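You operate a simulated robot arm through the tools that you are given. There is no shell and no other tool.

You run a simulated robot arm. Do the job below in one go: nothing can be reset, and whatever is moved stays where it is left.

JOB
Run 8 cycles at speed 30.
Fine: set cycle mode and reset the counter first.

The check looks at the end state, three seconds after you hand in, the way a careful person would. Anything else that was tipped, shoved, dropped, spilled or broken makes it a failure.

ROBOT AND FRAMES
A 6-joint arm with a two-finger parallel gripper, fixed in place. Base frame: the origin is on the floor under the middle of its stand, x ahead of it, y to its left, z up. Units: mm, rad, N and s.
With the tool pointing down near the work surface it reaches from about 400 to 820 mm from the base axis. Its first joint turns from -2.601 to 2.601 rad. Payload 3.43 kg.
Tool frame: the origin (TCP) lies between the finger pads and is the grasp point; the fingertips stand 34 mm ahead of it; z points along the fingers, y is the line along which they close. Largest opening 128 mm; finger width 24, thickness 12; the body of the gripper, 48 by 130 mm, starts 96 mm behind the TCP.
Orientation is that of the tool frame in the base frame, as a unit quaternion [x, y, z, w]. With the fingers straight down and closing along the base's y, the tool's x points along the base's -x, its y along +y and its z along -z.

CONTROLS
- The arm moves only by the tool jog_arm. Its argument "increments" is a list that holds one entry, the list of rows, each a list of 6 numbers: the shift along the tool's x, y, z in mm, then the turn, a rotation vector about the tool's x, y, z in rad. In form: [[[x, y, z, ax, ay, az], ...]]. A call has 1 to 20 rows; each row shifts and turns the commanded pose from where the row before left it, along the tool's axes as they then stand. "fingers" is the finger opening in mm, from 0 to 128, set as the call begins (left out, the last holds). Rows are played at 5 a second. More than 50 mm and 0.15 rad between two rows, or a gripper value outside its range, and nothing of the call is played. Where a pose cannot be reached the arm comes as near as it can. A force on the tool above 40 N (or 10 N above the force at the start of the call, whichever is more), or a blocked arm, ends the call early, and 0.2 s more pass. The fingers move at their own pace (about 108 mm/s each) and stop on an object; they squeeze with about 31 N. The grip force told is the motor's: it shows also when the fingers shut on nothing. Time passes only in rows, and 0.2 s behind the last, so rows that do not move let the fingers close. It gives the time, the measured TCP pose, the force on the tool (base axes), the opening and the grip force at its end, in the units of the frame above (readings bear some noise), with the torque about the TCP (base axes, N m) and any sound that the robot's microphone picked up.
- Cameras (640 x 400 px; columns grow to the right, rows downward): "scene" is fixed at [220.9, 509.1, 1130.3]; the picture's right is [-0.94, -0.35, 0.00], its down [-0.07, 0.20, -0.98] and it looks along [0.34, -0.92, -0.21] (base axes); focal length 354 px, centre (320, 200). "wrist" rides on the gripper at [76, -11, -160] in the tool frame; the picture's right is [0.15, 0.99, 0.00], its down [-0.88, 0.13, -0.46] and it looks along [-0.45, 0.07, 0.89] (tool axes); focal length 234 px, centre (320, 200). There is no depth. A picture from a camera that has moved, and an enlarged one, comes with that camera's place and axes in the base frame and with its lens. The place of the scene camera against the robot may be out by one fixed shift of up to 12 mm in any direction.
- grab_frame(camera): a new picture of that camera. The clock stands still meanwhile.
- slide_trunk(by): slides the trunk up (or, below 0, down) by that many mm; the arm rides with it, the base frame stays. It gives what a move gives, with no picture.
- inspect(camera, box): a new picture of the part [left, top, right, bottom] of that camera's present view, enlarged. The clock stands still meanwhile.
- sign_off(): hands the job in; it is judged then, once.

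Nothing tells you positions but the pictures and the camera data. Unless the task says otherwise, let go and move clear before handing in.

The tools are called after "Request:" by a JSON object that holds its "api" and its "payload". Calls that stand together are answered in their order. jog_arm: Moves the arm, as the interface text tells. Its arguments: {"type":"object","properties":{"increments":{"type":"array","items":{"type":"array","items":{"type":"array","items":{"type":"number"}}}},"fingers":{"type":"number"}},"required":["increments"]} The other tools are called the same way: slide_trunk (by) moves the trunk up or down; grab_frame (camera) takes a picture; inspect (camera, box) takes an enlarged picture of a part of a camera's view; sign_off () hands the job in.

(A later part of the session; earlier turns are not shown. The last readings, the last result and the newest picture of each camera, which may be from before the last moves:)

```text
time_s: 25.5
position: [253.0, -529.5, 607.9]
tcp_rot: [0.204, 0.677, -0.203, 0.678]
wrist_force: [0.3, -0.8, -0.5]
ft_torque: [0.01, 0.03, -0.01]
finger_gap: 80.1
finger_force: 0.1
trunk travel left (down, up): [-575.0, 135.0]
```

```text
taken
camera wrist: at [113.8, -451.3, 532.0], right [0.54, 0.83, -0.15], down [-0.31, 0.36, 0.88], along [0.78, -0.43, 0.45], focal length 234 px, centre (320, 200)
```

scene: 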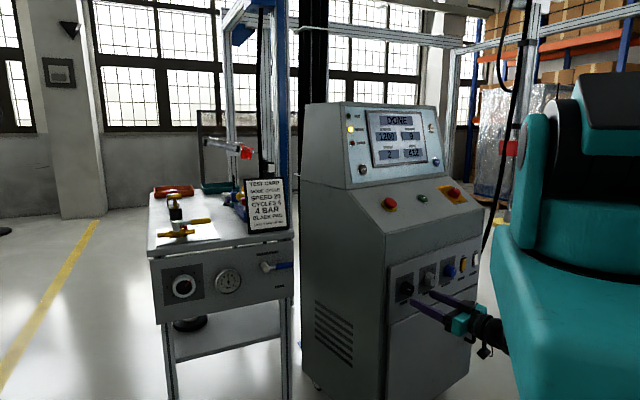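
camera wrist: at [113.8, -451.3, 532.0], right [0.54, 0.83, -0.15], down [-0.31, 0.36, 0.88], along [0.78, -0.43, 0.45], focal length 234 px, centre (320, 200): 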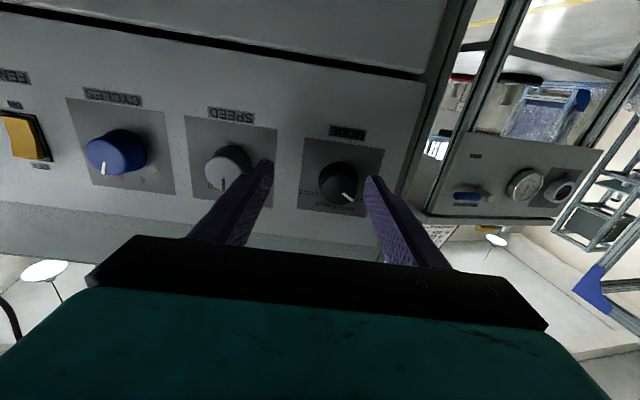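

More room now. Aligning with MODE, backing off a bit and pre-rolling the tool by -60° so the 120° turn is centred.

Request:
{"api": "jog_arm", "payload": {"increments": [[[0, 0, -15, 0, 0, 0], [-18, 21.5, 0, 0, 0, 0], [0, 0, 0, 0, 0, -0.131], [0, 0, 0, 0, 0, -0.131], [0, 0, 0, 0, 0, -0.131], [0, 0, 0, 0, 0, -0.131], [0, 0, 0, 0, 0, -0.131], [0, 0, 0, 0, 0, -0.131], [0, 0, 0, 0, 0, -0.131], [0, 0, 0, 0, 0, -0.131], [0, 0, 0, 0, 0, 0]]], "fingers": 80}}

Request:
{"api": "grab_frame", "payload": {"camera": "wrist"}}

Request:
{"api": "inspect", "payload": {"camera": "wrist", "box": [200, 60, 440, 210]}}

Request:
{"api": "inspect", "payload": {"camera": "scene", "box": [380, 235, 540, 355]}}

```text
time_s: 27.9
position: [221.1, -558.0, 677.4]
tcp_rot: [-0.037, 0.72, -0.383, 0.577]
wrist_force: [-1.1, -1.2, 0.0]
ft_torque: [0.01, -0.01, -0.01]
finger_gap: 80.0
finger_force: 0.2
out of reach, approached as far as the arm can: row 6, 7, 8, 9, 10
trunk travel left (down, up): [-575.0, 135.0]
```

```text
taken
camera wrist: at [54.5, -522.0, 629.4], right [0.34, 0.62, -0.71], down [-0.05, 0.76, 0.65], along [0.94, -0.18, 0.29], focal length 234 px, centre (320, 200)
```

wrist: 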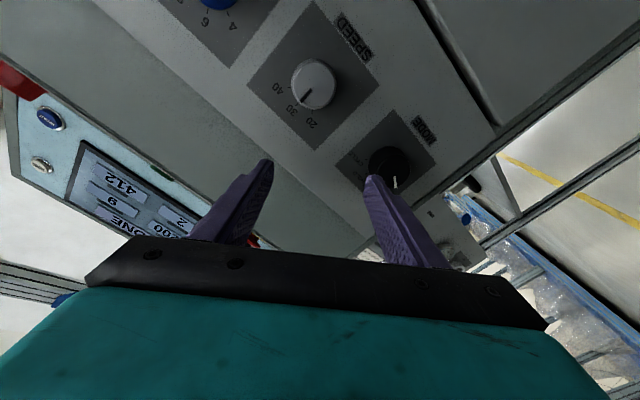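

```text
2.67 times, centred on (320, 135) of wrist
camera zoom: at [54.5, -522.0, 629.4], right [0.34, 0.62, -0.71], down [-0.05, 0.76, 0.65], along [0.94, -0.18, 0.29], focal length 624 px, centre (320, 373)
```

zoom: 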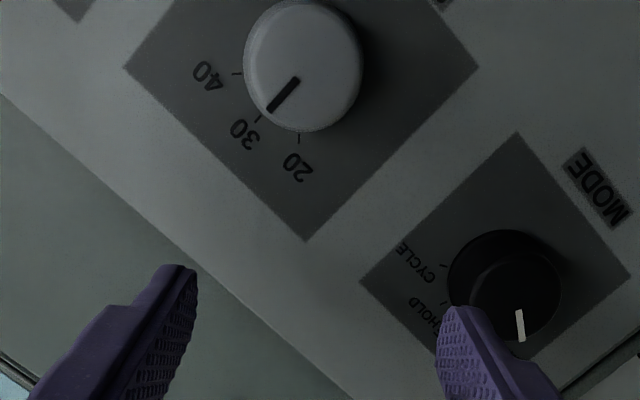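

```text
3.33 times, centred on (460, 295) of scene
camera zoom: at [220.9, 509.1, 1130.3], right [-0.94, -0.35, 0.0], down [-0.07, 0.2, -0.98], along [0.34, -0.92, -0.21], focal length 1180 px, centre (-147, -117)
```

zoom: 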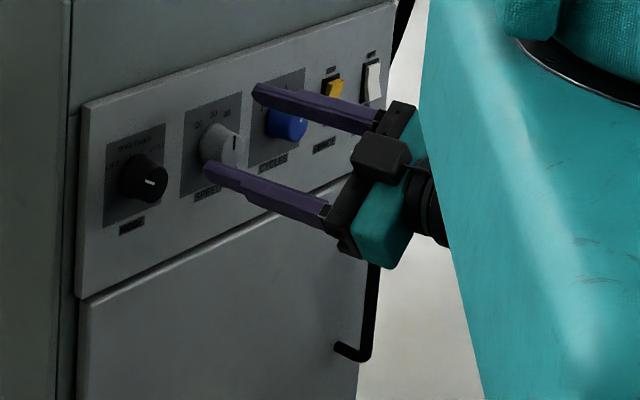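

Negative roll hits a wrist limit, so I'll go back to zero roll and use the positive direction, re-gripping if needed. Restoring the square orientation and re-aligning with MODE.

Request:
{"api": "jog_arm", "payload": {"increments": [[[0, 0, 0, 0.01116, -0.00482, 0.12756], [0, 0, 0, 0.01116, -0.00482, 0.12756], [0, 0, 0, 0.01116, -0.00482, 0.12756], [0, 0, 0, 0.01116, -0.00482, 0.12756], [0, 0, 0, 0.01116, -0.00482, 0.12756], [17, 21, 0, 0, 0, 0], [17, 21, 0, 0, 0, 0], [17, 21, 0, 0, 0, 0], [0, 0, 0, 0, 0, 0]]], "fingers": 80}}

Request:
{"api": "inspect", "payload": {"camera": "wrist", "box": [200, 60, 440, 210]}}

Request:
{"api": "inspect", "payload": {"camera": "scene", "box": [380, 235, 540, 355]}}

```text
time_s: 29.9
position: [254.8, -506.0, 626.4]
tcp_rot: [0.201, 0.677, -0.202, 0.679]
wrist_force: [0.8, 0.2, 0.2]
ft_torque: [-0.01, 0.02, 0.0]
finger_gap: 80.1
finger_force: 0.1
trunk travel left (down, up): [-575.0, 135.0]
```

```text
2.67 times, centred on (320, 135) of wrist
camera zoom: at [114.8, -428.3, 550.4], right [0.54, 0.83, -0.15], down [-0.31, 0.36, 0.88], along [0.78, -0.43, 0.45], focal length 624 px, centre (320, 373)
```

zoom: 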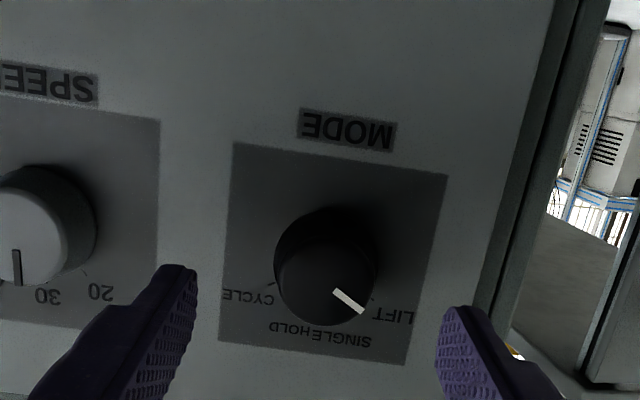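

```text
3.33 times, centred on (460, 295) of scene
camera zoom: at [220.9, 509.1, 1130.3], right [-0.94, -0.35, 0.0], down [-0.07, 0.2, -0.98], along [0.34, -0.92, -0.21], focal length 1180 px, centre (-147, -117)
```

zoom: 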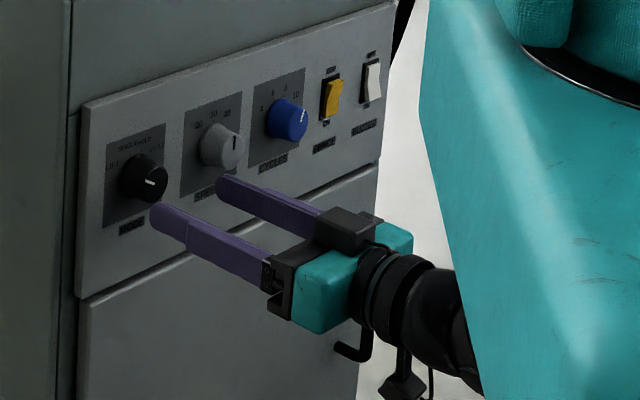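

Aligned again within about 2 mm. Before gripping, I'll test how far the tool can roll in the positive direction here in free space.

Request:
{"api": "jog_arm", "payload": {"increments": [[[0.3, 2.2, 0, 0, 0, 0], [0, 0, 0, 0, 0, 0.14], [0, 0, 0, 0, 0, 0.14], [0, 0, 0, 0, 0, 0.14], [0, 0, 0, 0, 0, 0.14], [0, 0, 0, 0, 0, 0.14], [0, 0, 0, 0, 0, 0.14], [0, 0, 0, 0, 0, 0.14], [0, 0, 0, 0, 0, 0.14], [0, 0, 0, 0, 0, 0.14], [0, 0, 0, 0, 0, 0.14], [0, 0, 0, 0, 0, 0.14], [0, 0, 0, 0, 0, 0.14], [0, 0, 0, 0, 0, 0.14], [0, 0, 0, 0, 0, 0.14], [0, 0, 0, 0, 0, 0.14]]], "fingers": 80}}

Request:
{"api": "grab_frame", "payload": {"camera": "wrist"}}

Request:
{"api": "grab_frame", "payload": {"camera": "scene"}}

```text
time_s: 33.3
position: [257.9, -503.4, 626.4]
tcp_rot: [0.688, 0.16, 0.488, 0.512]
wrist_force: [-0.3, -1.4, -0.7]
ft_torque: [-0.01, 0.02, 0.03]
finger_gap: 80.1
finger_force: 0.0
trunk travel left (down, up): [-575.0, 135.0]
```

```text
taken
camera wrist: at [162.6, -356.3, 654.8], right [-0.21, -0.31, 0.93], down [-0.83, -0.44, -0.34], along [0.51, -0.84, -0.17], focal length 234 px, centre (320, 200)
```

wrist: 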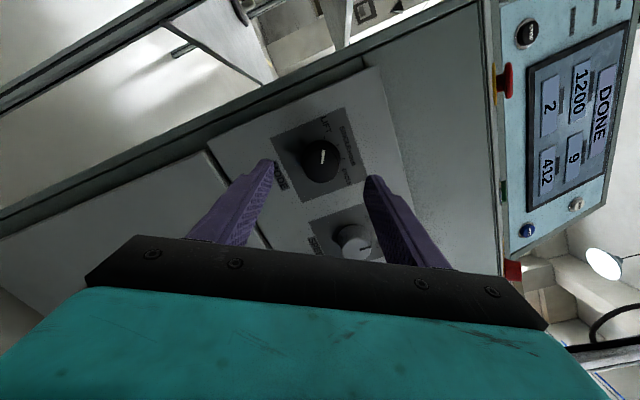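

```text
taken
```

scene: 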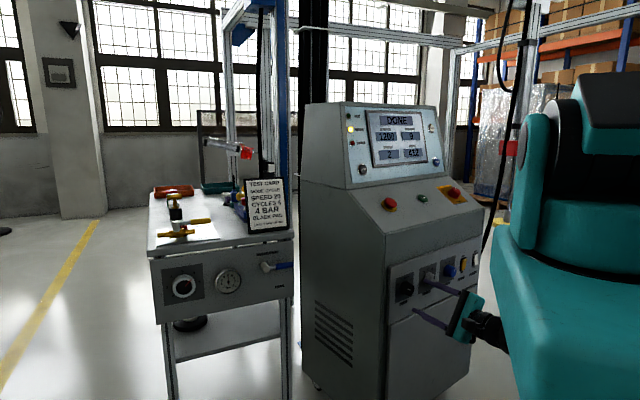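

The full 120° positive roll is reachable. I'll use this rolled view for a second centring check on MODE before rolling back.

Request:
{"api": "inspect", "payload": {"camera": "wrist", "box": [240, 100, 400, 200]}}

```text
4.00 times, centred on (320, 150) of wrist
camera zoom: at [162.6, -356.3, 654.8], right [-0.21, -0.31, 0.93], down [-0.83, -0.44, -0.34], along [0.51, -0.84, -0.17], focal length 937 px, centre (320, 400)
```

zoom: 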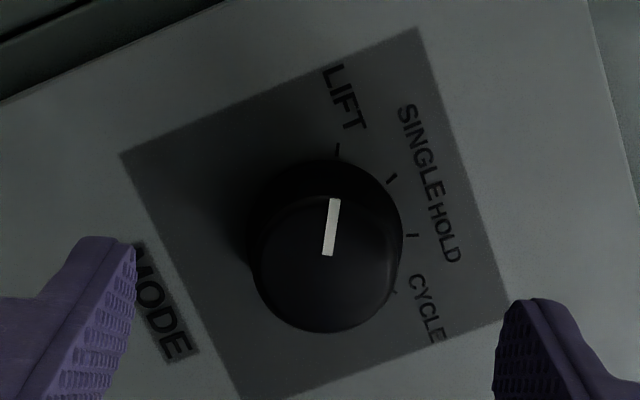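

Centred to within about 1.5 mm. Rolling back to zero, trimming slightly and moving in over the MODE knob.

Request:
{"api": "jog_arm", "payload": {"increments": [[[0, 0, 0, 0, 0, -0.14], [0, 0, 0, 0, 0, -0.14], [0, 0, 0, 0, 0, -0.14], [0, 0, 0, 0, 0, -0.14], [0, 0, 0, 0, 0, -0.14], [0, 0, 0, 0, 0, -0.14], [0, 0, 0, 0, 0, -0.14], [0, 0, 0, 0, 0, -0.14], [0, 0, 0, 0, 0, -0.14], [0, 0, 0, 0, 0, -0.14], [0, 0, 0, 0, 0, -0.14], [0, 0, 0, 0, 0, -0.14], [0, 0, 0, 0, 0, -0.14], [0, 0, 0, 0, 0, -0.14], [0, 0, 0, 0, 0, -0.14], [-1.2, -0.5, 0, 0, 0, 0], [0, 0, 25, 0, 0, 0], [0, 0, 25, 0, 0, 0], [0, 0, 0, 0, 0, 0]]], "fingers": 80}}

Request:
{"api": "inspect", "payload": {"camera": "scene", "box": [380, 235, 540, 355]}}

Request:
{"api": "inspect", "payload": {"camera": "wrist", "box": [200, 80, 440, 230]}}

```text
time_s: 37.3
position: [299.2, -531.1, 626.8]
tcp_rot: [0.202, 0.677, -0.202, 0.678]
wrist_force: [-0.5, 0.2, 0.6]
ft_torque: [0.0, 0.01, 0.01]
finger_gap: 80.0
finger_force: 0.0
trunk travel left (down, up): [-575.0, 135.0]
```

```text
3.33 times, centred on (460, 295) of scene
camera zoom: at [220.9, 509.1, 1130.3], right [-0.94, -0.35, 0.0], down [-0.07, 0.2, -0.98], along [0.34, -0.92, -0.21], focal length 1180 px, centre (-147, -117)
```

zoom: 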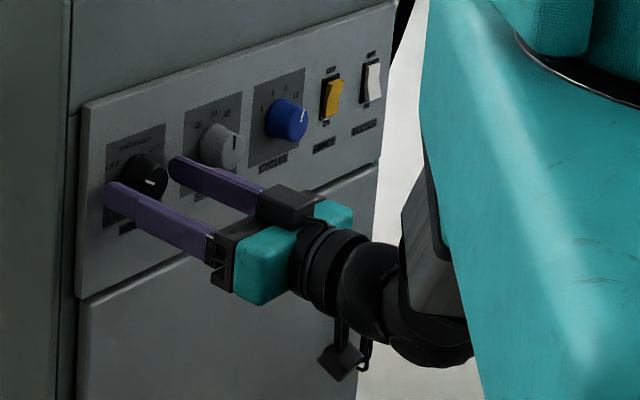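

```text
2.67 times, centred on (320, 155) of wrist
camera zoom: at [159.4, -453.2, 550.6], right [0.54, 0.83, -0.15], down [-0.31, 0.36, 0.88], along [0.78, -0.43, 0.45], focal length 624 px, centre (320, 320)
```

zoom: 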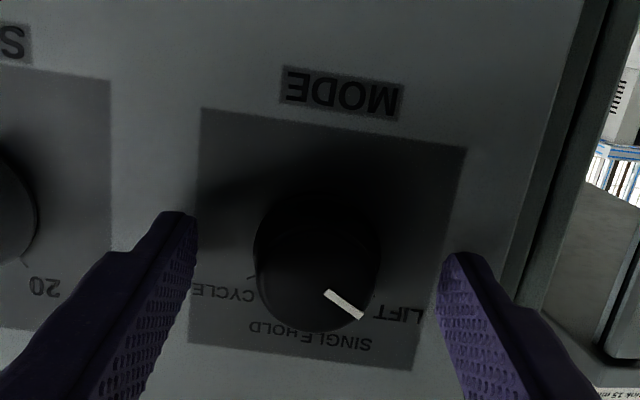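

Everything lines up. Gripping MODE and turning the first 40°.

Request:
{"api": "jog_arm", "payload": {"increments": [[[0, 0, 0, 0, 0, 0], [0, 0, 0, 0, 0, 0], [0, 0, 0, 0, 0, 0], [0, 0, 0, 0, 0, 0], [0, 0, 0, 0, 0, 0.1], [0, 0, 0, 0, 0, 0.1], [0, 0, 0, 0, 0, 0.1], [0, 0, 0, 0, 0, 0.1], [0, 0, 0, 0, 0, 0.1], [0, 0, 0, 0, 0, 0.1], [0, 0, 0, 0, 0, 0.1], [0, 0, 0, 0, 0, 0]]], "fingers": 30}}

Request:
{"api": "inspect", "payload": {"camera": "wrist", "box": [200, 80, 440, 230]}}

```text
time_s: 39.9
position: [297.8, -531.7, 627.7]
tcp_rot: [0.424, 0.566, 0.043, 0.706]
wrist_force: [-5.7, -10.4, -7.8]
ft_torque: [-0.4, -0.63, -0.92]
finger_gap: 39.8
finger_force: 45.1
trunk travel left (down, up): [-575.0, 135.0]
```

```text
2.67 times, centred on (320, 155) of wrist
camera zoom: at [187.0, -410.5, 561.8], right [0.47, 0.71, 0.53], down [-0.64, -0.14, 0.76], along [0.61, -0.69, 0.39], focal length 624 px, centre (320, 320)
```

zoom: 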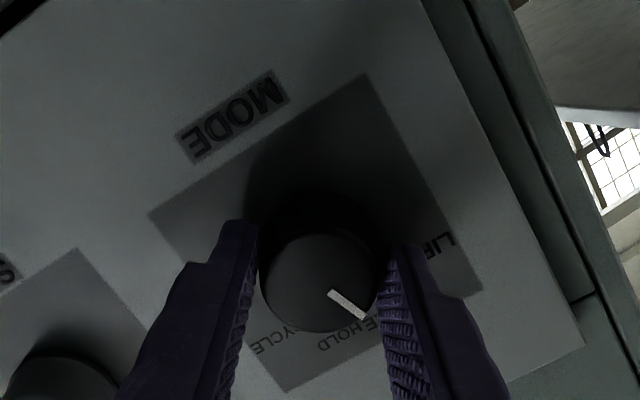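

The knob turns with the gripper and forces are low. Continuing the remaining 80°.

Request:
{"api": "jog_arm", "payload": {"increments": [[[0, 0, 0, 0, 0, 0.1], [0, 0, 0, 0, 0, 0.1], [0, 0, 0, 0, 0, 0.1], [0, 0, 0, 0, 0, 0.1], [0, 0, 0, 0, 0, 0.1], [0, 0, 0, 0, 0, 0.1], [0, 0, 0, 0, 0, 0.1], [0, 0, 0, 0, 0, 0.1], [0, 0, 0, 0, 0, 0.1], [0, 0, 0, 0, 0, 0.1], [0, 0, 0, 0, 0, 0.1], [0, 0, 0, 0, 0, 0.1], [0, 0, 0, 0, 0, 0.1], [0, 0, 0, 0, 0, 0.1], [0, 0, 0, 0, 0, 0]]]}}

Request:
{"api": "inspect", "payload": {"camera": "wrist", "box": [200, 80, 440, 230]}}

Request:
{"api": "inspect", "payload": {"camera": "scene", "box": [380, 235, 540, 355]}}

```text
time_s: 43.1
position: [298.9, -531.1, 626.8]
tcp_rot: [0.688, 0.162, 0.488, 0.512]
wrist_force: [-20.6, 3.5, -9.7]
ft_torque: [-0.77, 0.71, 0.04]
finger_gap: 39.7
finger_force: 45.1
trunk travel left (down, up): [-575.0, 135.0]
```

```text
2.67 times, centred on (320, 155) of wrist
camera zoom: at [203.6, -384.9, 655.9], right [-0.2, -0.31, 0.93], down [-0.83, -0.44, -0.33], along [0.51, -0.84, -0.17], focal length 624 px, centre (320, 320)
```

zoom: 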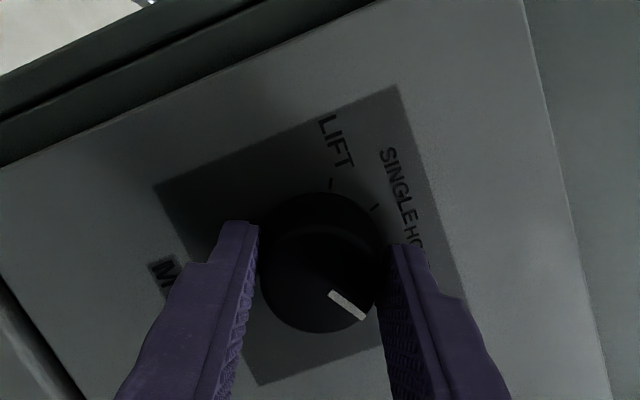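

```text
3.33 times, centred on (460, 295) of scene
camera zoom: at [220.9, 509.1, 1130.3], right [-0.94, -0.35, 0.0], down [-0.07, 0.2, -0.98], along [0.34, -0.92, -0.21], focal length 1180 px, centre (-147, -117)
```

zoom: 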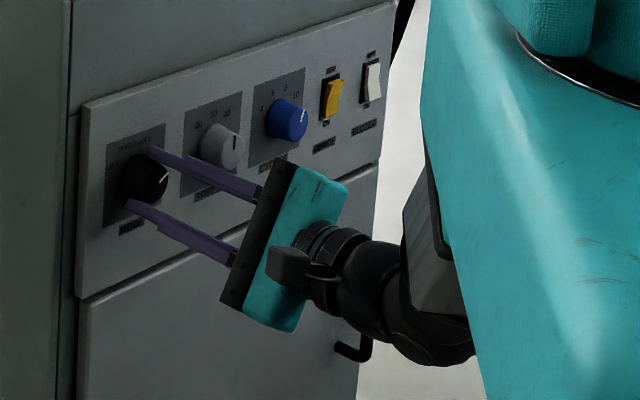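

The knob has turned the full 120°. Releasing and backing off to confirm it sits on CYCLE.

Request:
{"api": "jog_arm", "payload": {"increments": [[[0, 0, 0, 0, 0, 0], [0, 0, 0, 0, 0, 0], [0, 0, 0, 0, 0, 0], [0, 0, -25, 0, 0, 0], [0, 0, -25, 0, 0, 0], [0, 0, 0, 0, 0, 0]]], "fingers": 80}}

Request:
{"api": "inspect", "payload": {"camera": "wrist", "box": [200, 80, 440, 230]}}

Request:
{"api": "inspect", "payload": {"camera": "scene", "box": [380, 235, 480, 305]}}

Request:
{"api": "inspect", "payload": {"camera": "scene", "box": [330, 95, 470, 185]}}

```text
time_s: 44.5
position: [257.2, -506.4, 627.0]
tcp_rot: [0.688, 0.162, 0.488, 0.512]
wrist_force: [-0.2, -1.0, 0.4]
ft_torque: [-0.01, 0.02, 0.01]
finger_gap: 80.2
finger_force: 0.1
trunk travel left (down, up): [-575.0, 135.0]
```

```text
2.67 times, centred on (320, 155) of wrist
camera zoom: at [162.5, -359.6, 655.5], right [-0.21, -0.31, 0.93], down [-0.83, -0.44, -0.33], along [0.51, -0.84, -0.17], focal length 624 px, centre (320, 320)
```

zoom: 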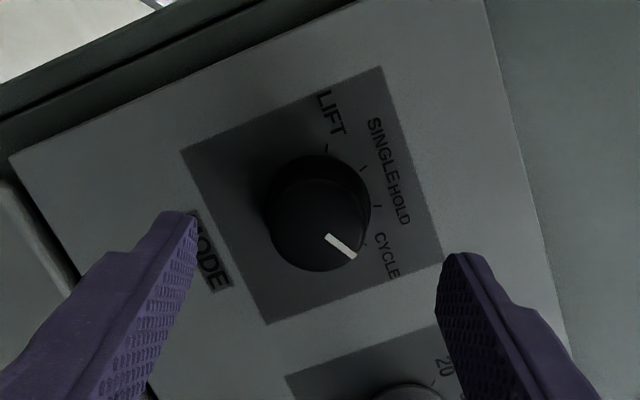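

```text
5.71 times, centred on (430, 270) of scene
camera zoom: at [220.9, 509.1, 1130.3], right [-0.94, -0.35, 0.0], down [-0.07, 0.2, -0.98], along [0.34, -0.92, -0.21], focal length 2023 px, centre (-309, -200)
```

zoom: 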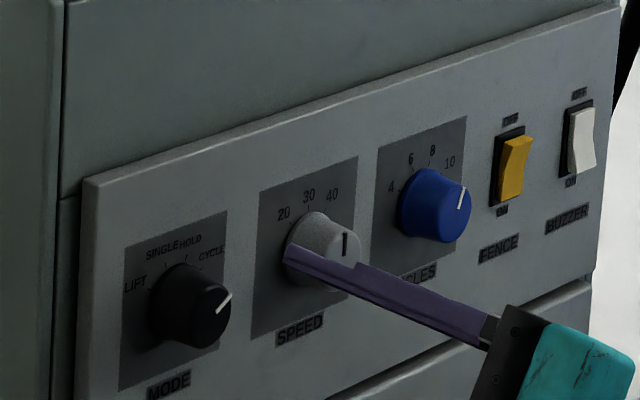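

```text
4.44 times, centred on (400, 140) of scene
camera zoom: at [220.9, 509.1, 1130.3], right [-0.94, -0.35, 0.0], down [-0.07, 0.2, -0.98], along [0.34, -0.92, -0.21], focal length 1573 px, centre (-36, 467)
```

zoom: 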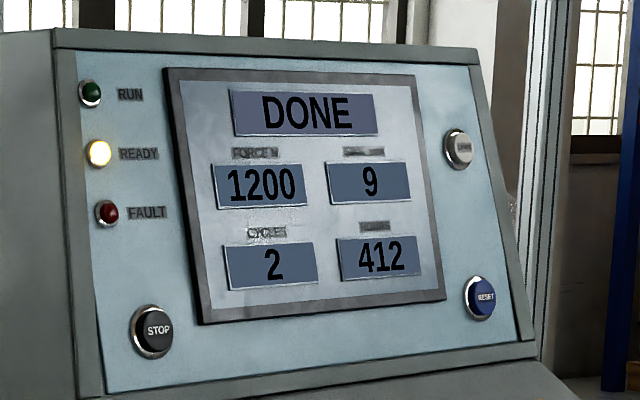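

All three settings are right: MODE = CYCLE, SPEED = 30, CYCLES = 8. Next is RESET, at about (278, -982, 982) on a face tilted back about 13°. First I'll check the hanging cable near the machine's right side so the arm doesn't touch it.

Request:
{"api": "inspect", "payload": {"camera": "scene", "box": [430, 0, 590, 270]}}

Request:
{"api": "jog_arm", "payload": {"increments": [[[0, 0, 0, 0, 0, -0.14], [0, 0, 0, 0, 0, -0.14], [0, 0, 0, 0, 0, -0.14], [0, 0, 0, 0, 0, -0.14], [0, 0, 0, 0, 0, -0.14], [0, 0, 0, 0, 0, -0.14], [0, 0, 0, 0, 0, -0.14], [0, 0, 0, 0, 0, -0.14], [0, 0, 0, 0, 0, -0.14], [0, 0, 0, 0, 0, -0.14], [0, 0, 0, 0, 0, -0.14], [0, 0, 0, 0, 0, -0.14], [0, 0, 0, 0, 0, -0.14], [0, 0, 0, 0, 0, -0.14], [0, 0, 0, 0, 0, -0.14]]], "fingers": 80}}

Request:
{"api": "grab_frame", "payload": {"camera": "wrist"}}

```text
1.48 times, centred on (510, 135) of scene
camera zoom: at [220.9, 509.1, 1130.3], right [-0.94, -0.35, 0.0], down [-0.07, 0.2, -0.98], along [0.34, -0.92, -0.21], focal length 524 px, centre (38, 296)
```

zoom: 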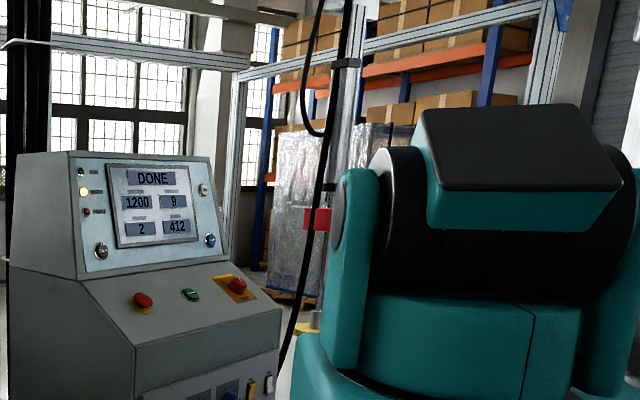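

```text
time_s: 47.7
position: [256.4, -503.4, 629.3]
tcp_rot: [0.201, 0.677, -0.203, 0.678]
wrist_force: [-0.7, 0.5, 0.6]
ft_torque: [-0.02, 0.0, 0.0]
finger_gap: 79.9
finger_force: 0.1
trunk travel left (down, up): [-575.0, 135.0]
```

```text
taken
camera wrist: at [117.2, -425.4, 552.3], right [0.54, 0.83, -0.15], down [-0.31, 0.36, 0.88], along [0.78, -0.43, 0.45], focal length 234 px, centre (320, 200)
```

wrist: 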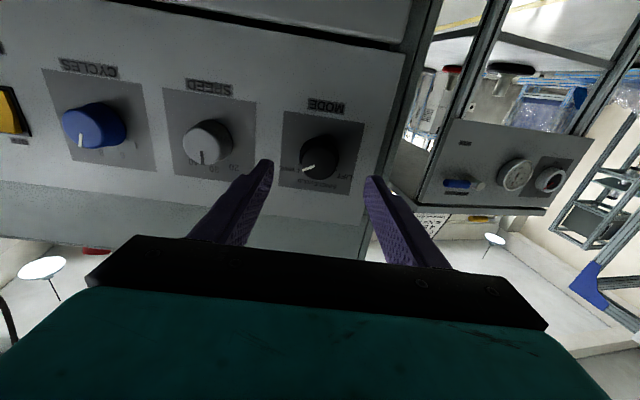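

The knobs remain set. I'll shift right along the panel at a safe standoff and look for where the black cable actually hangs before going up to RESET.

Request:
{"api": "jog_arm", "payload": {"increments": [[[0, -38, 0, 0, 0, 0], [0, -38, 0, 0, 0, 0], [0, -38, 0, 0, 0, 0], [0, -38, 0, 0, 0, 0], [0, -38, 0, 0, 0, 0], [0, 0, 0, 0, 0, 0]]], "fingers": 80}}

Request:
{"api": "grab_frame", "payload": {"camera": "wrist"}}

Request:
{"api": "grab_frame", "payload": {"camera": "scene"}}

```text
time_s: 49.1
position: [148.9, -661.8, 625.6]
tcp_rot: [0.202, 0.677, -0.202, 0.678]
wrist_force: [-0.1, -0.4, 0.9]
ft_torque: [0.0, 0.02, 0.01]
finger_gap: 80.1
finger_force: 0.1
trunk travel left (down, up): [-575.0, 135.0]
```

```text
taken
camera wrist: at [9.9, -584.4, 549.8], right [0.54, 0.83, -0.15], down [-0.31, 0.36, 0.88], along [0.78, -0.43, 0.45], focal length 234 px, centre (320, 200)
```

wrist: 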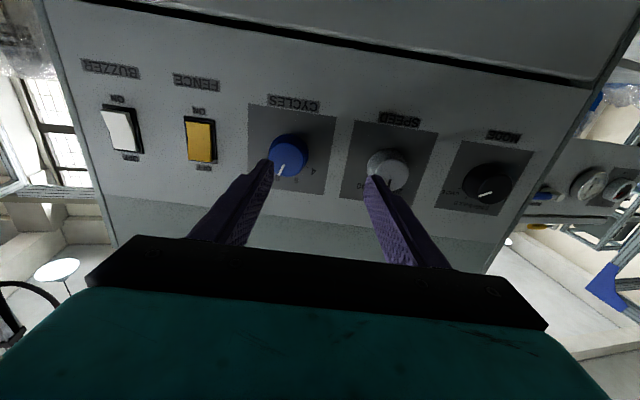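

```text
taken
```

scene: 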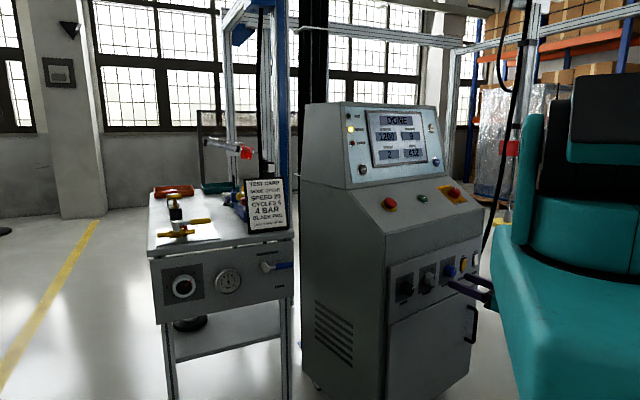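

The hanging cable and hoist are far behind, around y = -1600, so the way is clear. Continuing right to line up with RESET, then rising above desk height.

Request:
{"api": "jog_arm", "payload": {"increments": [[[0, -39.4, 0, 0, 0, 0], [0, -39.4, 0, 0, 0, 0], [0, -39.4, 0, 0, 0, 0], [0, -39.4, 0, 0, 0, 0], [0, -39.4, 0, 0, 0, 0], [-37.4, 0, 0, 0, 0, 0], [-37.4, 0, 0, 0, 0, 0], [-37.4, 0, 0, 0, 0, 0], [-37.4, 0, 0, 0, 0, 0], [-37.4, 0, 0, 0, 0, 0], [-37.4, 0, 0, 0, 0, 0], [-37.4, 0, 0, 0, 0, 0], [-37.4, 0, 0, 0, 0, 0], [-37.4, 0, 0, 0, 0, 0], [-37.4, 0, 0, 0, 0, 0], [0, 0, 0, 0, 0.116, 0], [0, 0, 0, 0, 0.116, 0], [0, 0, 0, 0, 0, 0]]], "fingers": 0}}

Request:
{"api": "grab_frame", "payload": {"camera": "wrist"}}

Request:
{"api": "grab_frame", "payload": {"camera": "scene"}}

```text
time_s: 52.9
position: [44.7, -826.7, 1000.8]
tcp_rot: [0.225, 0.751, -0.177, 0.595]
wrist_force: [0.5, 0.3, 0.6]
ft_torque: [0.0, 0.01, -0.01]
finger_gap: 0.2
finger_force: 30.4
trunk travel left (down, up): [-575.0, 135.0]
```

```text
taken
camera wrist: at [-107.6, -740.9, 964.0], right [0.51, 0.85, -0.14], down [-0.13, 0.24, 0.96], along [0.85, -0.48, 0.23], focal length 234 px, centre (320, 200)
```

wrist: 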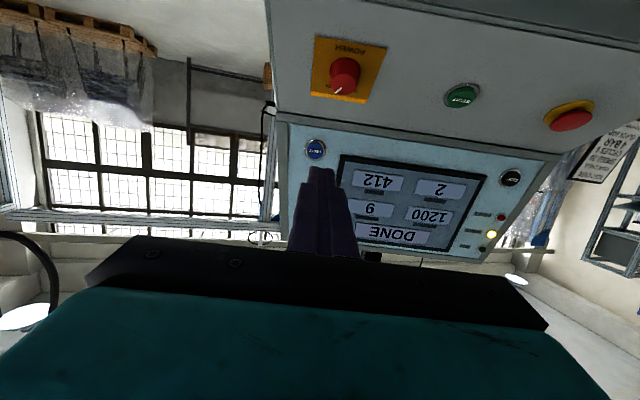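

```text
taken
```

scene: 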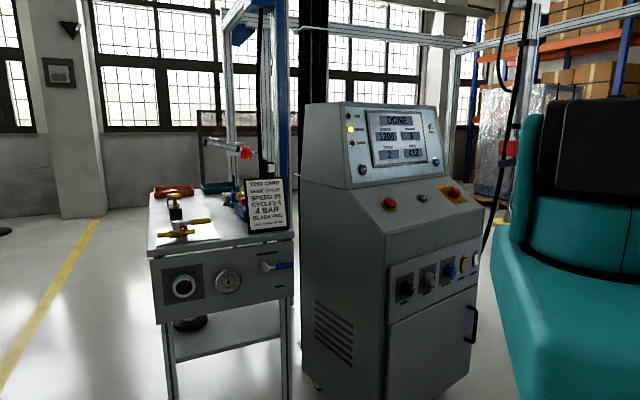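

RESET is in clear view and agrees with about (278, -982, 979). Moving in along the button axis to about 60 mm in front of it with the fingers closed.

Request:
{"api": "jog_arm", "payload": {"increments": [[[-8.8, -0.3, 36.8, 0, 0, 0], [-8.8, -0.3, 36.8, 0, 0, 0], [-8.8, -0.3, 36.8, 0, 0, 0], [-8.8, -0.3, 36.8, 0, 0, 0], [-8.8, -0.3, 36.8, 0, 0, 0], [0, 0, 0, 0, 0, 0]]], "fingers": 0}}

Request:
{"api": "grab_frame", "payload": {"camera": "wrist"}}

Request:
{"api": "inspect", "payload": {"camera": "wrist", "box": [240, 80, 400, 180]}}

Request:
{"api": "inspect", "payload": {"camera": "scene", "box": [380, 90, 540, 210]}}

```text
time_s: 54.3
position: [201.2, -931.3, 1003.6]
tcp_rot: [0.224, 0.751, -0.177, 0.596]
wrist_force: [0.8, 0.8, 0.5]
ft_torque: [-0.02, -0.03, 0.0]
finger_gap: 0.2
finger_force: 31.0
trunk travel left (down, up): [-575.0, 135.0]
```

```text
taken
camera wrist: at [51.0, -845.7, 965.9], right [0.51, 0.85, -0.14], down [-0.13, 0.24, 0.96], along [0.85, -0.48, 0.24], focal length 234 px, centre (320, 200)
```

wrist: 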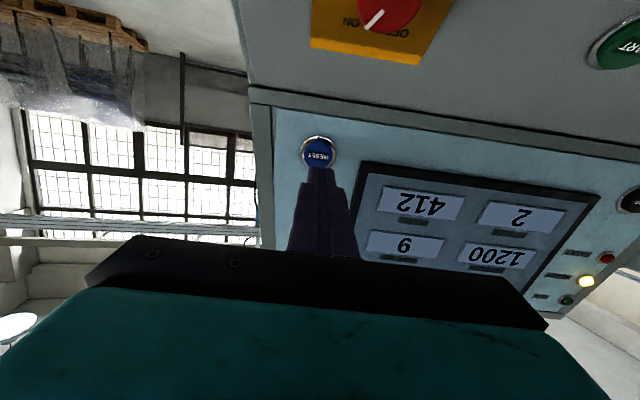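

```text
4.00 times, centred on (320, 130) of wrist
camera zoom: at [51.0, -845.7, 965.9], right [0.51, 0.85, -0.14], down [-0.13, 0.24, 0.96], along [0.85, -0.48, 0.24], focal length 937 px, centre (320, 480)
```

zoom: 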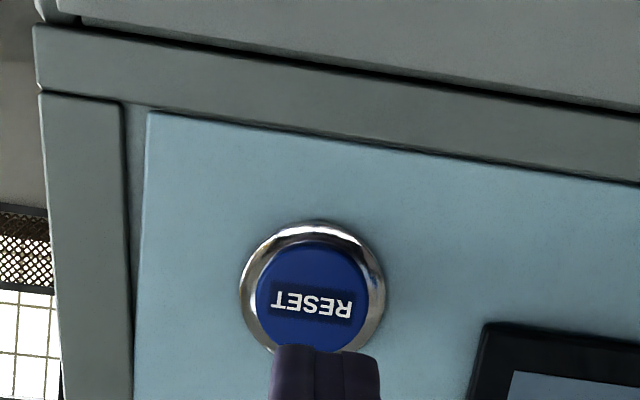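

```text
3.33 times, centred on (460, 150) of scene
camera zoom: at [220.9, 509.1, 1130.3], right [-0.94, -0.35, 0.0], down [-0.07, 0.2, -0.98], along [0.34, -0.92, -0.21], focal length 1180 px, centre (-147, 367)
```

zoom: 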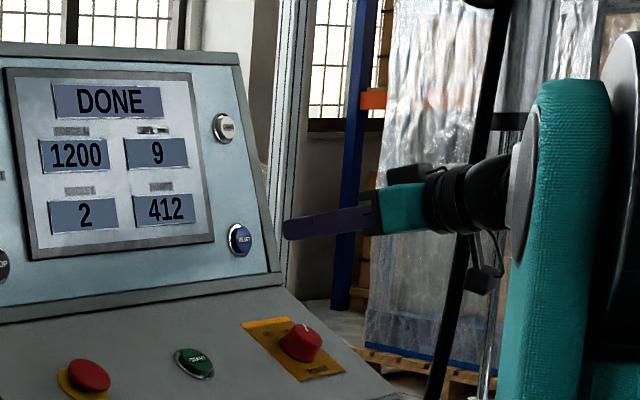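

Reach is fine and the closed fingertips sit about 3 mm off the button centre. I'll trim that and approach close to the cap.

Request:
{"api": "jog_arm", "payload": {"increments": [[[2.5, -2.8, 0, 0, 0, 0], [0, 0, 24, 0, 0, 0], [0, 0, 20, 0, 0, 0], [0, 0, 0, 0, 0, 0]]], "fingers": 0}}

Request:
{"api": "inspect", "payload": {"camera": "wrist", "box": [240, 80, 400, 180]}}

Request:
{"api": "inspect", "payload": {"camera": "scene", "box": [400, 120, 480, 190]}}

```text
time_s: 55.3
position: [236.4, -957.7, 990.7]
tcp_rot: [0.225, 0.751, -0.177, 0.595]
wrist_force: [-0.1, 0.0, 0.5]
ft_torque: [-0.01, 0.01, 0.02]
finger_gap: 0.1
finger_force: 31.2
trunk travel left (down, up): [-575.0, 135.0]
```

```text
4.00 times, centred on (320, 130) of wrist
camera zoom: at [85.4, -871.7, 954.2], right [0.51, 0.85, -0.14], down [-0.13, 0.24, 0.96], along [0.85, -0.48, 0.24], focal length 937 px, centre (320, 480)
```

zoom: 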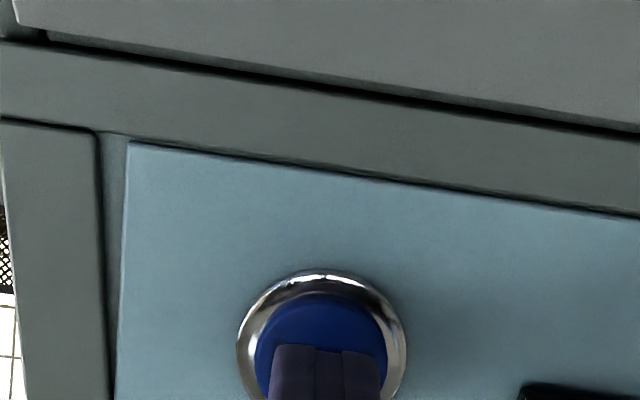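

```text
5.71 times, centred on (440, 155) of scene
camera zoom: at [220.9, 509.1, 1130.3], right [-0.94, -0.35, 0.0], down [-0.07, 0.2, -0.98], along [0.34, -0.92, -0.21], focal length 2023 px, centre (-366, 457)
```

zoom: 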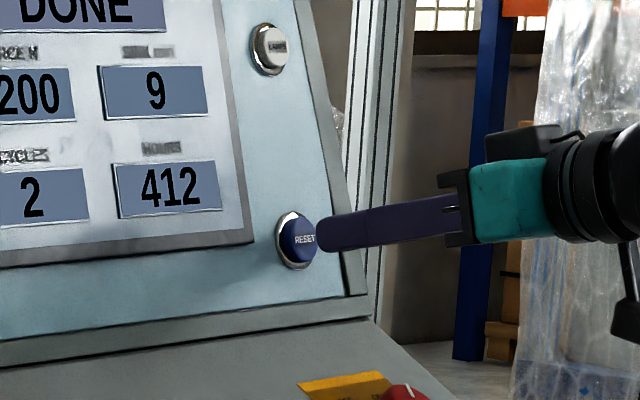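

Well centred on RESET. Advancing in small steps while watching force.

Request:
{"api": "jog_arm", "payload": {"increments": [[[0, 0, 3, 0, 0, 0], [0, 0, 3, 0, 0, 0], [0, 0, 3, 0, 0, 0], [0, 0, 2, 0, 0, 0], [0, 0, 0, 0, 0, 0]]], "fingers": 0}}

Request:
{"api": "inspect", "payload": {"camera": "scene", "box": [360, 110, 480, 190]}}

```text
time_s: 56.5
position: [243.6, -963.7, 987.6]
tcp_rot: [0.225, 0.751, -0.177, 0.595]
wrist_force: [0.8, 0.0, 0.4]
ft_torque: [0.01, -0.02, -0.02]
finger_gap: 0.0
finger_force: 30.4
trunk travel left (down, up): [-575.0, 135.0]
```

```text
5.00 times, centred on (420, 150) of scene
camera zoom: at [220.9, 509.1, 1130.3], right [-0.94, -0.35, 0.0], down [-0.07, 0.2, -0.98], along [0.34, -0.92, -0.21], focal length 1770 px, centre (-180, 450)
```

zoom: 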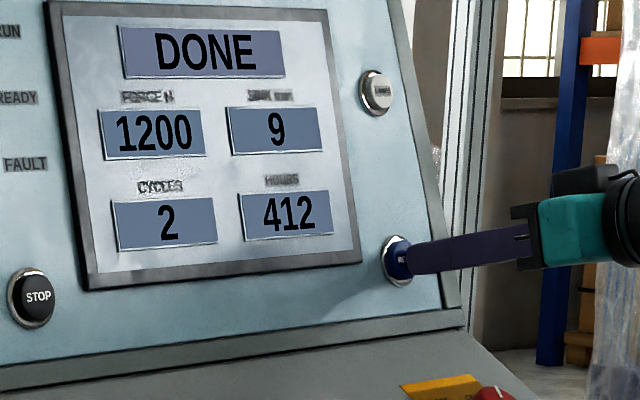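

Request:
{"api": "jog_arm", "payload": {"increments": [[[0, 0, 2.5, 0, 0, 0], [0, 0, 2.5, 0, 0, 0], [0, 0, 2.5, 0, 0, 0], [0, 0, 0, 0, 0, 0]]], "fingers": 0}}

Request:
{"api": "inspect", "payload": {"camera": "scene", "box": [360, 110, 480, 190]}}

```text
time_s: 57.5
position: [248.9, -967.2, 986.6]
tcp_rot: [0.224, 0.751, -0.177, 0.596]
wrist_force: [-0.6, 1.6, -0.4]
ft_torque: [0.03, 0.01, 0.02]
finger_gap: 0.0
finger_force: 30.9
trunk travel left (down, up): [-575.0, 135.0]
heard: click
```

```text
5.00 times, centred on (420, 150) of scene
camera zoom: at [220.9, 509.1, 1130.3], right [-0.94, -0.35, 0.0], down [-0.07, 0.2, -0.98], along [0.34, -0.92, -0.21], focal length 1770 px, centre (-180, 450)
```

zoom: 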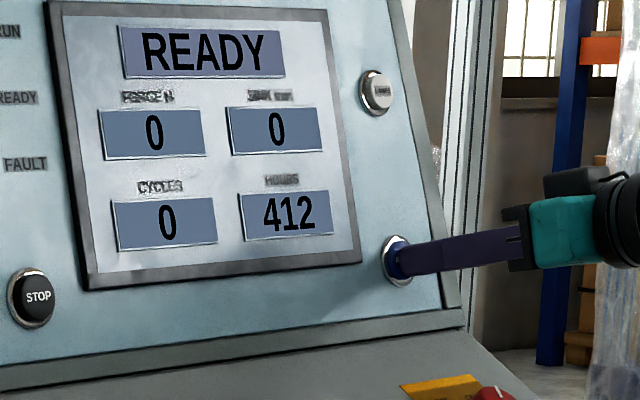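

RESET clicked. The display shows READY with cycles 0. I'll retreat along the button axis and pitch the tool down to match the 35° desk for START at about (307, -765, 871).

Request:
{"api": "jog_arm", "payload": {"increments": [[[0, 0, -10, 0, 0, 0], [0, 0, -35, 0, 0, 0], [0, 0, -35, 0, 0, 0], [0, 0, -35, 0, 0, 0], [0, 0, -35, 0, 0, 0], [0, 0, 0, 0, 0.1213, 0], [0, 0, 0, 0, 0.1213, 0], [0, 0, 0, 0, 0.1213, 0], [0, 0, 0, 0, 0.1213, 0], [0, 0, 0, 0, 0.1213, 0], [0, 0, 0, 0, 0.1213, 0], [0, 0, 0, 0, 0, 0]]], "fingers": 0}}

Request:
{"api": "grab_frame", "payload": {"camera": "wrist"}}

Request:
{"api": "grab_frame", "payload": {"camera": "scene"}}

```text
time_s: 60.1
position: [129.0, -887.8, 1018.4]
tcp_rot: [0.273, 0.914, -0.085, 0.288]
wrist_force: [-0.1, 1.4, -0.4]
ft_torque: [-0.02, -0.02, 0.05]
finger_gap: 0.0
finger_force: 30.5
trunk travel left (down, up): [-575.0, 135.0]
```

```text
taken
camera wrist: at [-7.3, -813.4, 1106.3], right [0.44, 0.89, -0.08], down [0.46, -0.14, 0.88], along [0.77, -0.43, -0.47], focal length 234 px, centre (320, 200)
```

wrist: 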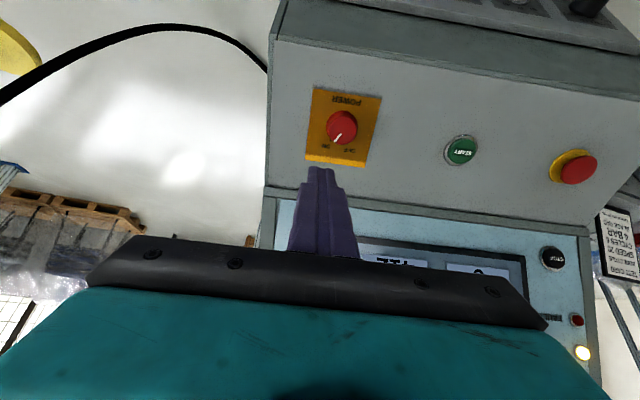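

```text
taken
```

scene: 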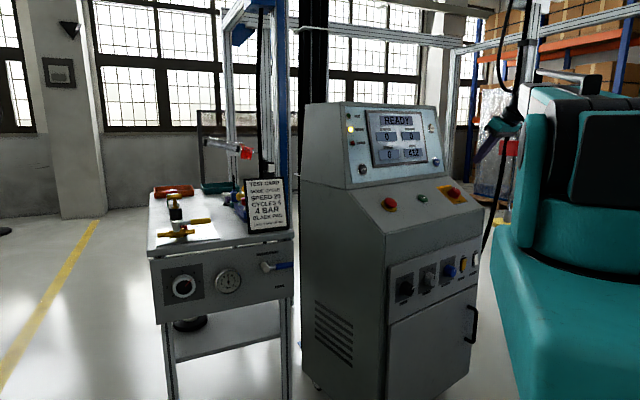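

START triangulates at (306.5, -765, 870.5). Moving to 60 mm in front of it along its axis.

Request:
{"api": "jog_arm", "payload": {"increments": [[[3.07, 33.3, 12.3, 0, 0, 0], [3.07, 33.3, 12.3, 0, 0, 0], [3.07, 33.3, 12.3, 0, 0, 0], [3.07, 33.3, 12.3, 0, 0, 0], [3.07, 33.3, 12.3, 0, 0, 0], [3.07, 33.3, 12.3, 0, 0, 0], [0, 0, 0, 0, 0, 0]]], "fingers": 0}}

Request:
{"api": "grab_frame", "payload": {"camera": "wrist"}}

Request:
{"api": "inspect", "payload": {"camera": "wrist", "box": [240, 80, 400, 180]}}

Request:
{"api": "inspect", "payload": {"camera": "scene", "box": [360, 110, 480, 220]}}

```text
time_s: 61.7
position: [259.3, -733.3, 950.1]
tcp_rot: [0.273, 0.913, -0.086, 0.289]
wrist_force: [0.4, -0.1, 0.5]
ft_torque: [0.01, 0.0, -0.03]
finger_gap: 0.0
finger_force: 30.5
trunk travel left (down, up): [-575.0, 135.0]
```

```text
taken
camera wrist: at [124.2, -658.7, 1035.9], right [0.44, 0.89, -0.08], down [0.45, -0.14, 0.88], along [0.77, -0.43, -0.47], focal length 234 px, centre (320, 200)
```

wrist: 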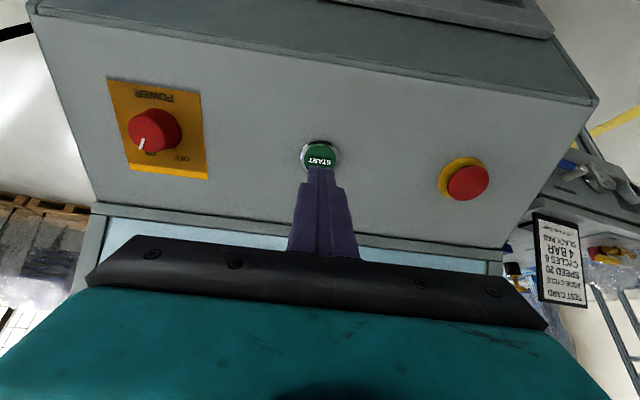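

```text
4.00 times, centred on (320, 130) of wrist
camera zoom: at [124.2, -658.7, 1035.9], right [0.44, 0.89, -0.08], down [0.45, -0.14, 0.88], along [0.77, -0.43, -0.47], focal length 937 px, centre (320, 480)
```

zoom: 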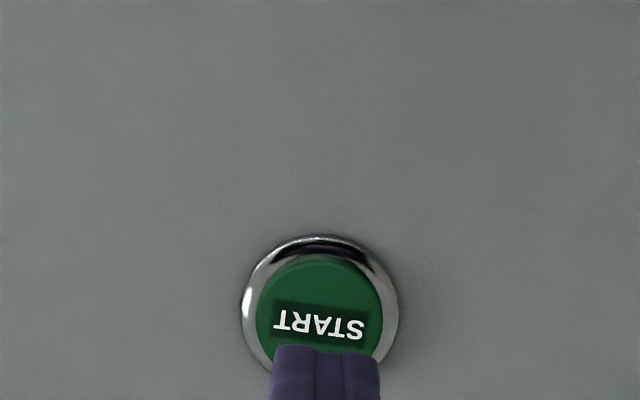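

```text
3.64 times, centred on (420, 165) of scene
camera zoom: at [220.9, 509.1, 1130.3], right [-0.94, -0.35, 0.0], down [-0.07, 0.2, -0.98], along [0.34, -0.92, -0.21], focal length 1287 px, centre (-44, 327)
```

zoom: 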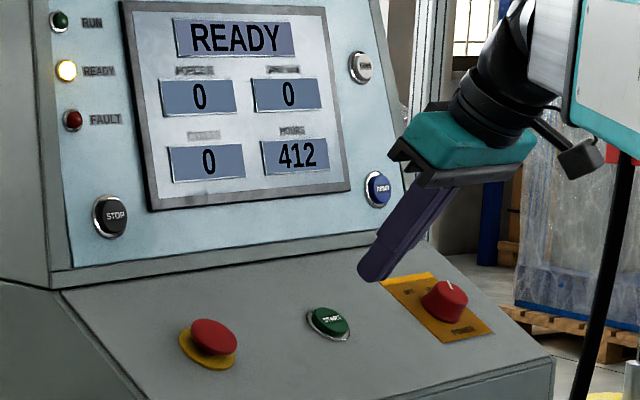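

Alignment on START is within about 2 mm. Before pressing, I'll take a last look at the settings and the test rig.

Request:
{"api": "inspect", "payload": {"camera": "scene", "box": [385, 235, 485, 305]}}

Request:
{"api": "inspect", "payload": {"camera": "scene", "box": [150, 130, 300, 240]}}

Request:
{"api": "inspect", "payload": {"camera": "scene", "box": [200, 250, 300, 310]}}

```text
5.71 times, centred on (435, 270) of scene
camera zoom: at [220.9, 509.1, 1130.3], right [-0.94, -0.35, 0.0], down [-0.07, 0.2, -0.98], along [0.34, -0.92, -0.21], focal length 2023 px, centre (-337, -200)
```

zoom: 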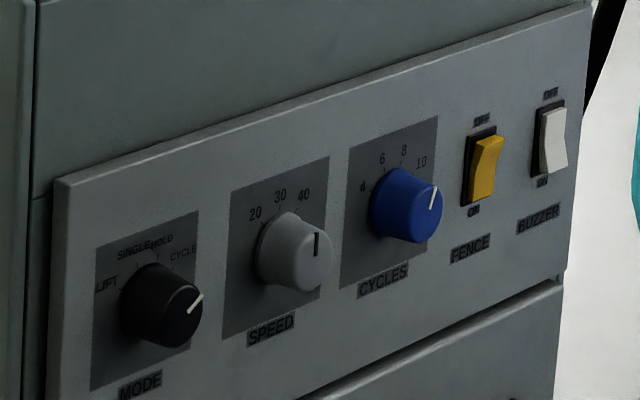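

```text
3.64 times, centred on (225, 185) of scene
camera zoom: at [220.9, 509.1, 1130.3], right [-0.94, -0.35, 0.0], down [-0.07, 0.2, -0.98], along [0.34, -0.92, -0.21], focal length 1287 px, centre (666, 254)
```

zoom: 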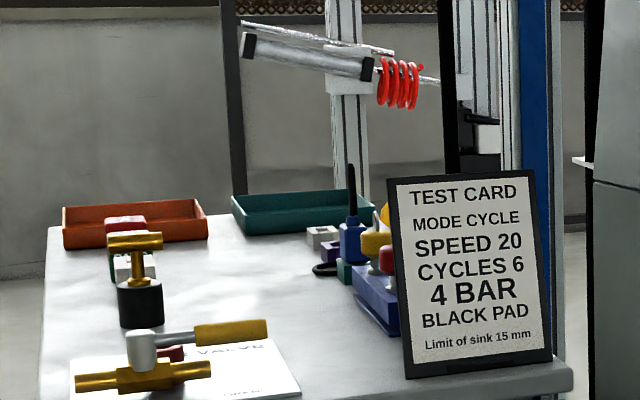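

```text
6.40 times, centred on (250, 280) of scene
camera zoom: at [220.9, 509.1, 1130.3], right [-0.94, -0.35, 0.0], down [-0.07, 0.2, -0.98], along [0.34, -0.92, -0.21], focal length 2266 px, centre (768, -312)
```

zoom: 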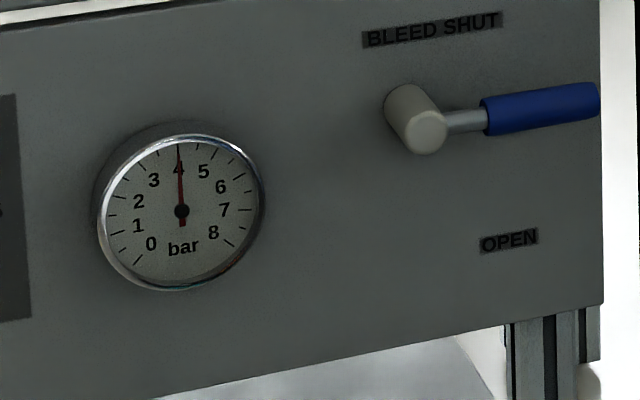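

The settings are CYCLE / 30 / 8, pressure is at 4 bar and the display shows READY. Now I'll approach START and press in small steps.

Request:
{"api": "jog_arm", "payload": {"increments": [[[-1.5, -1, 0, 0, 0, 0], [0, 0, 24, 0, 0, 0], [0, 0, 20, 0, 0, 0], [0, 0, 3, 0, 0, 0], [0, 0, 3, 0, 0, 0], [0, 0, 0, 0, 0, 0]]], "fingers": 0}}

Request:
{"api": "inspect", "payload": {"camera": "scene", "box": [360, 110, 480, 220]}}

Request:
{"api": "inspect", "payload": {"camera": "wrist", "box": [240, 100, 400, 200]}}

```text
time_s: 63.1
position: [284.3, -751.7, 909.8]
tcp_rot: [0.273, 0.913, -0.086, 0.29]
wrist_force: [0.0, -0.9, -0.6]
ft_torque: [0.01, 0.01, -0.02]
finger_gap: 0.0
finger_force: 30.6
trunk travel left (down, up): [-575.0, 135.0]
```

```text
3.64 times, centred on (420, 165) of scene
camera zoom: at [220.9, 509.1, 1130.3], right [-0.94, -0.35, 0.0], down [-0.07, 0.2, -0.98], along [0.34, -0.92, -0.21], focal length 1287 px, centre (-44, 327)
```

zoom: 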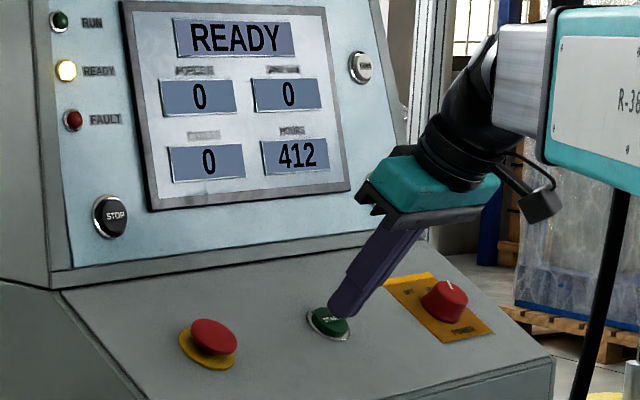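

```text
4.00 times, centred on (320, 150) of wrist
camera zoom: at [149.9, -677.1, 996.4], right [0.44, 0.89, -0.08], down [0.45, -0.14, 0.88], along [0.77, -0.43, -0.47], focal length 937 px, centre (320, 400)
```

zoom: 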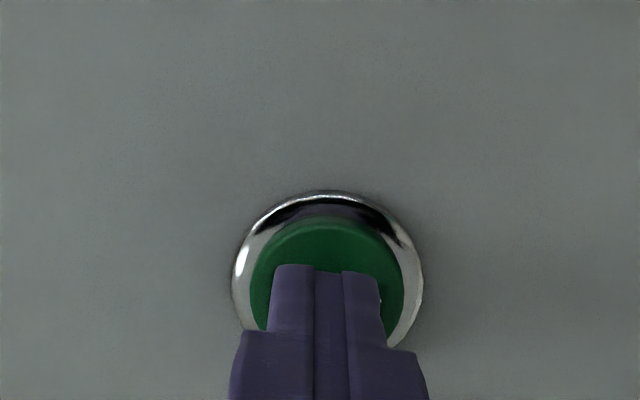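

Request:
{"api": "jog_arm", "payload": {"increments": [[[0, 0, 2.5, 0, 0, 0], [0, 0, 2.5, 0, 0, 0], [0, 0, 2.5, 0, 0, 0], [0, 0, 2.5, 0, 0, 0], [0, 0, 0, 0, 0, 0]]], "fingers": 0}}

Request:
{"api": "inspect", "payload": {"camera": "scene", "box": [360, 110, 480, 220]}}

```text
time_s: 64.3
position: [288.7, -755.8, 900.4]
tcp_rot: [0.273, 0.914, -0.086, 0.289]
wrist_force: [-1.8, -0.4, 2.4]
ft_torque: [-0.01, 0.07, -0.01]
finger_gap: 0.2
finger_force: 31.0
trunk travel left (down, up): [-575.0, 135.0]
heard: click
```

```text
3.64 times, centred on (420, 165) of scene
camera zoom: at [220.9, 509.1, 1130.3], right [-0.94, -0.35, 0.0], down [-0.07, 0.2, -0.98], along [0.34, -0.92, -0.21], focal length 1287 px, centre (-44, 327)
```

zoom: 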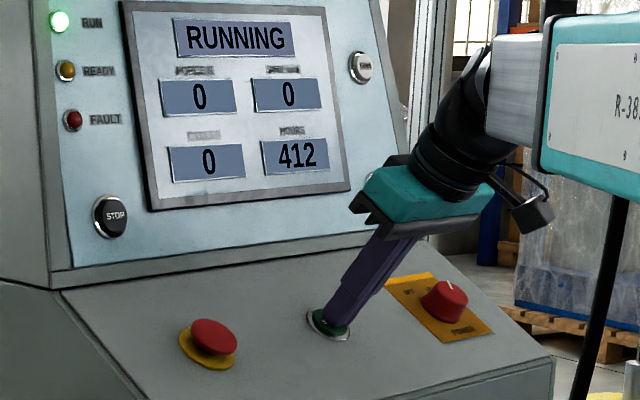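

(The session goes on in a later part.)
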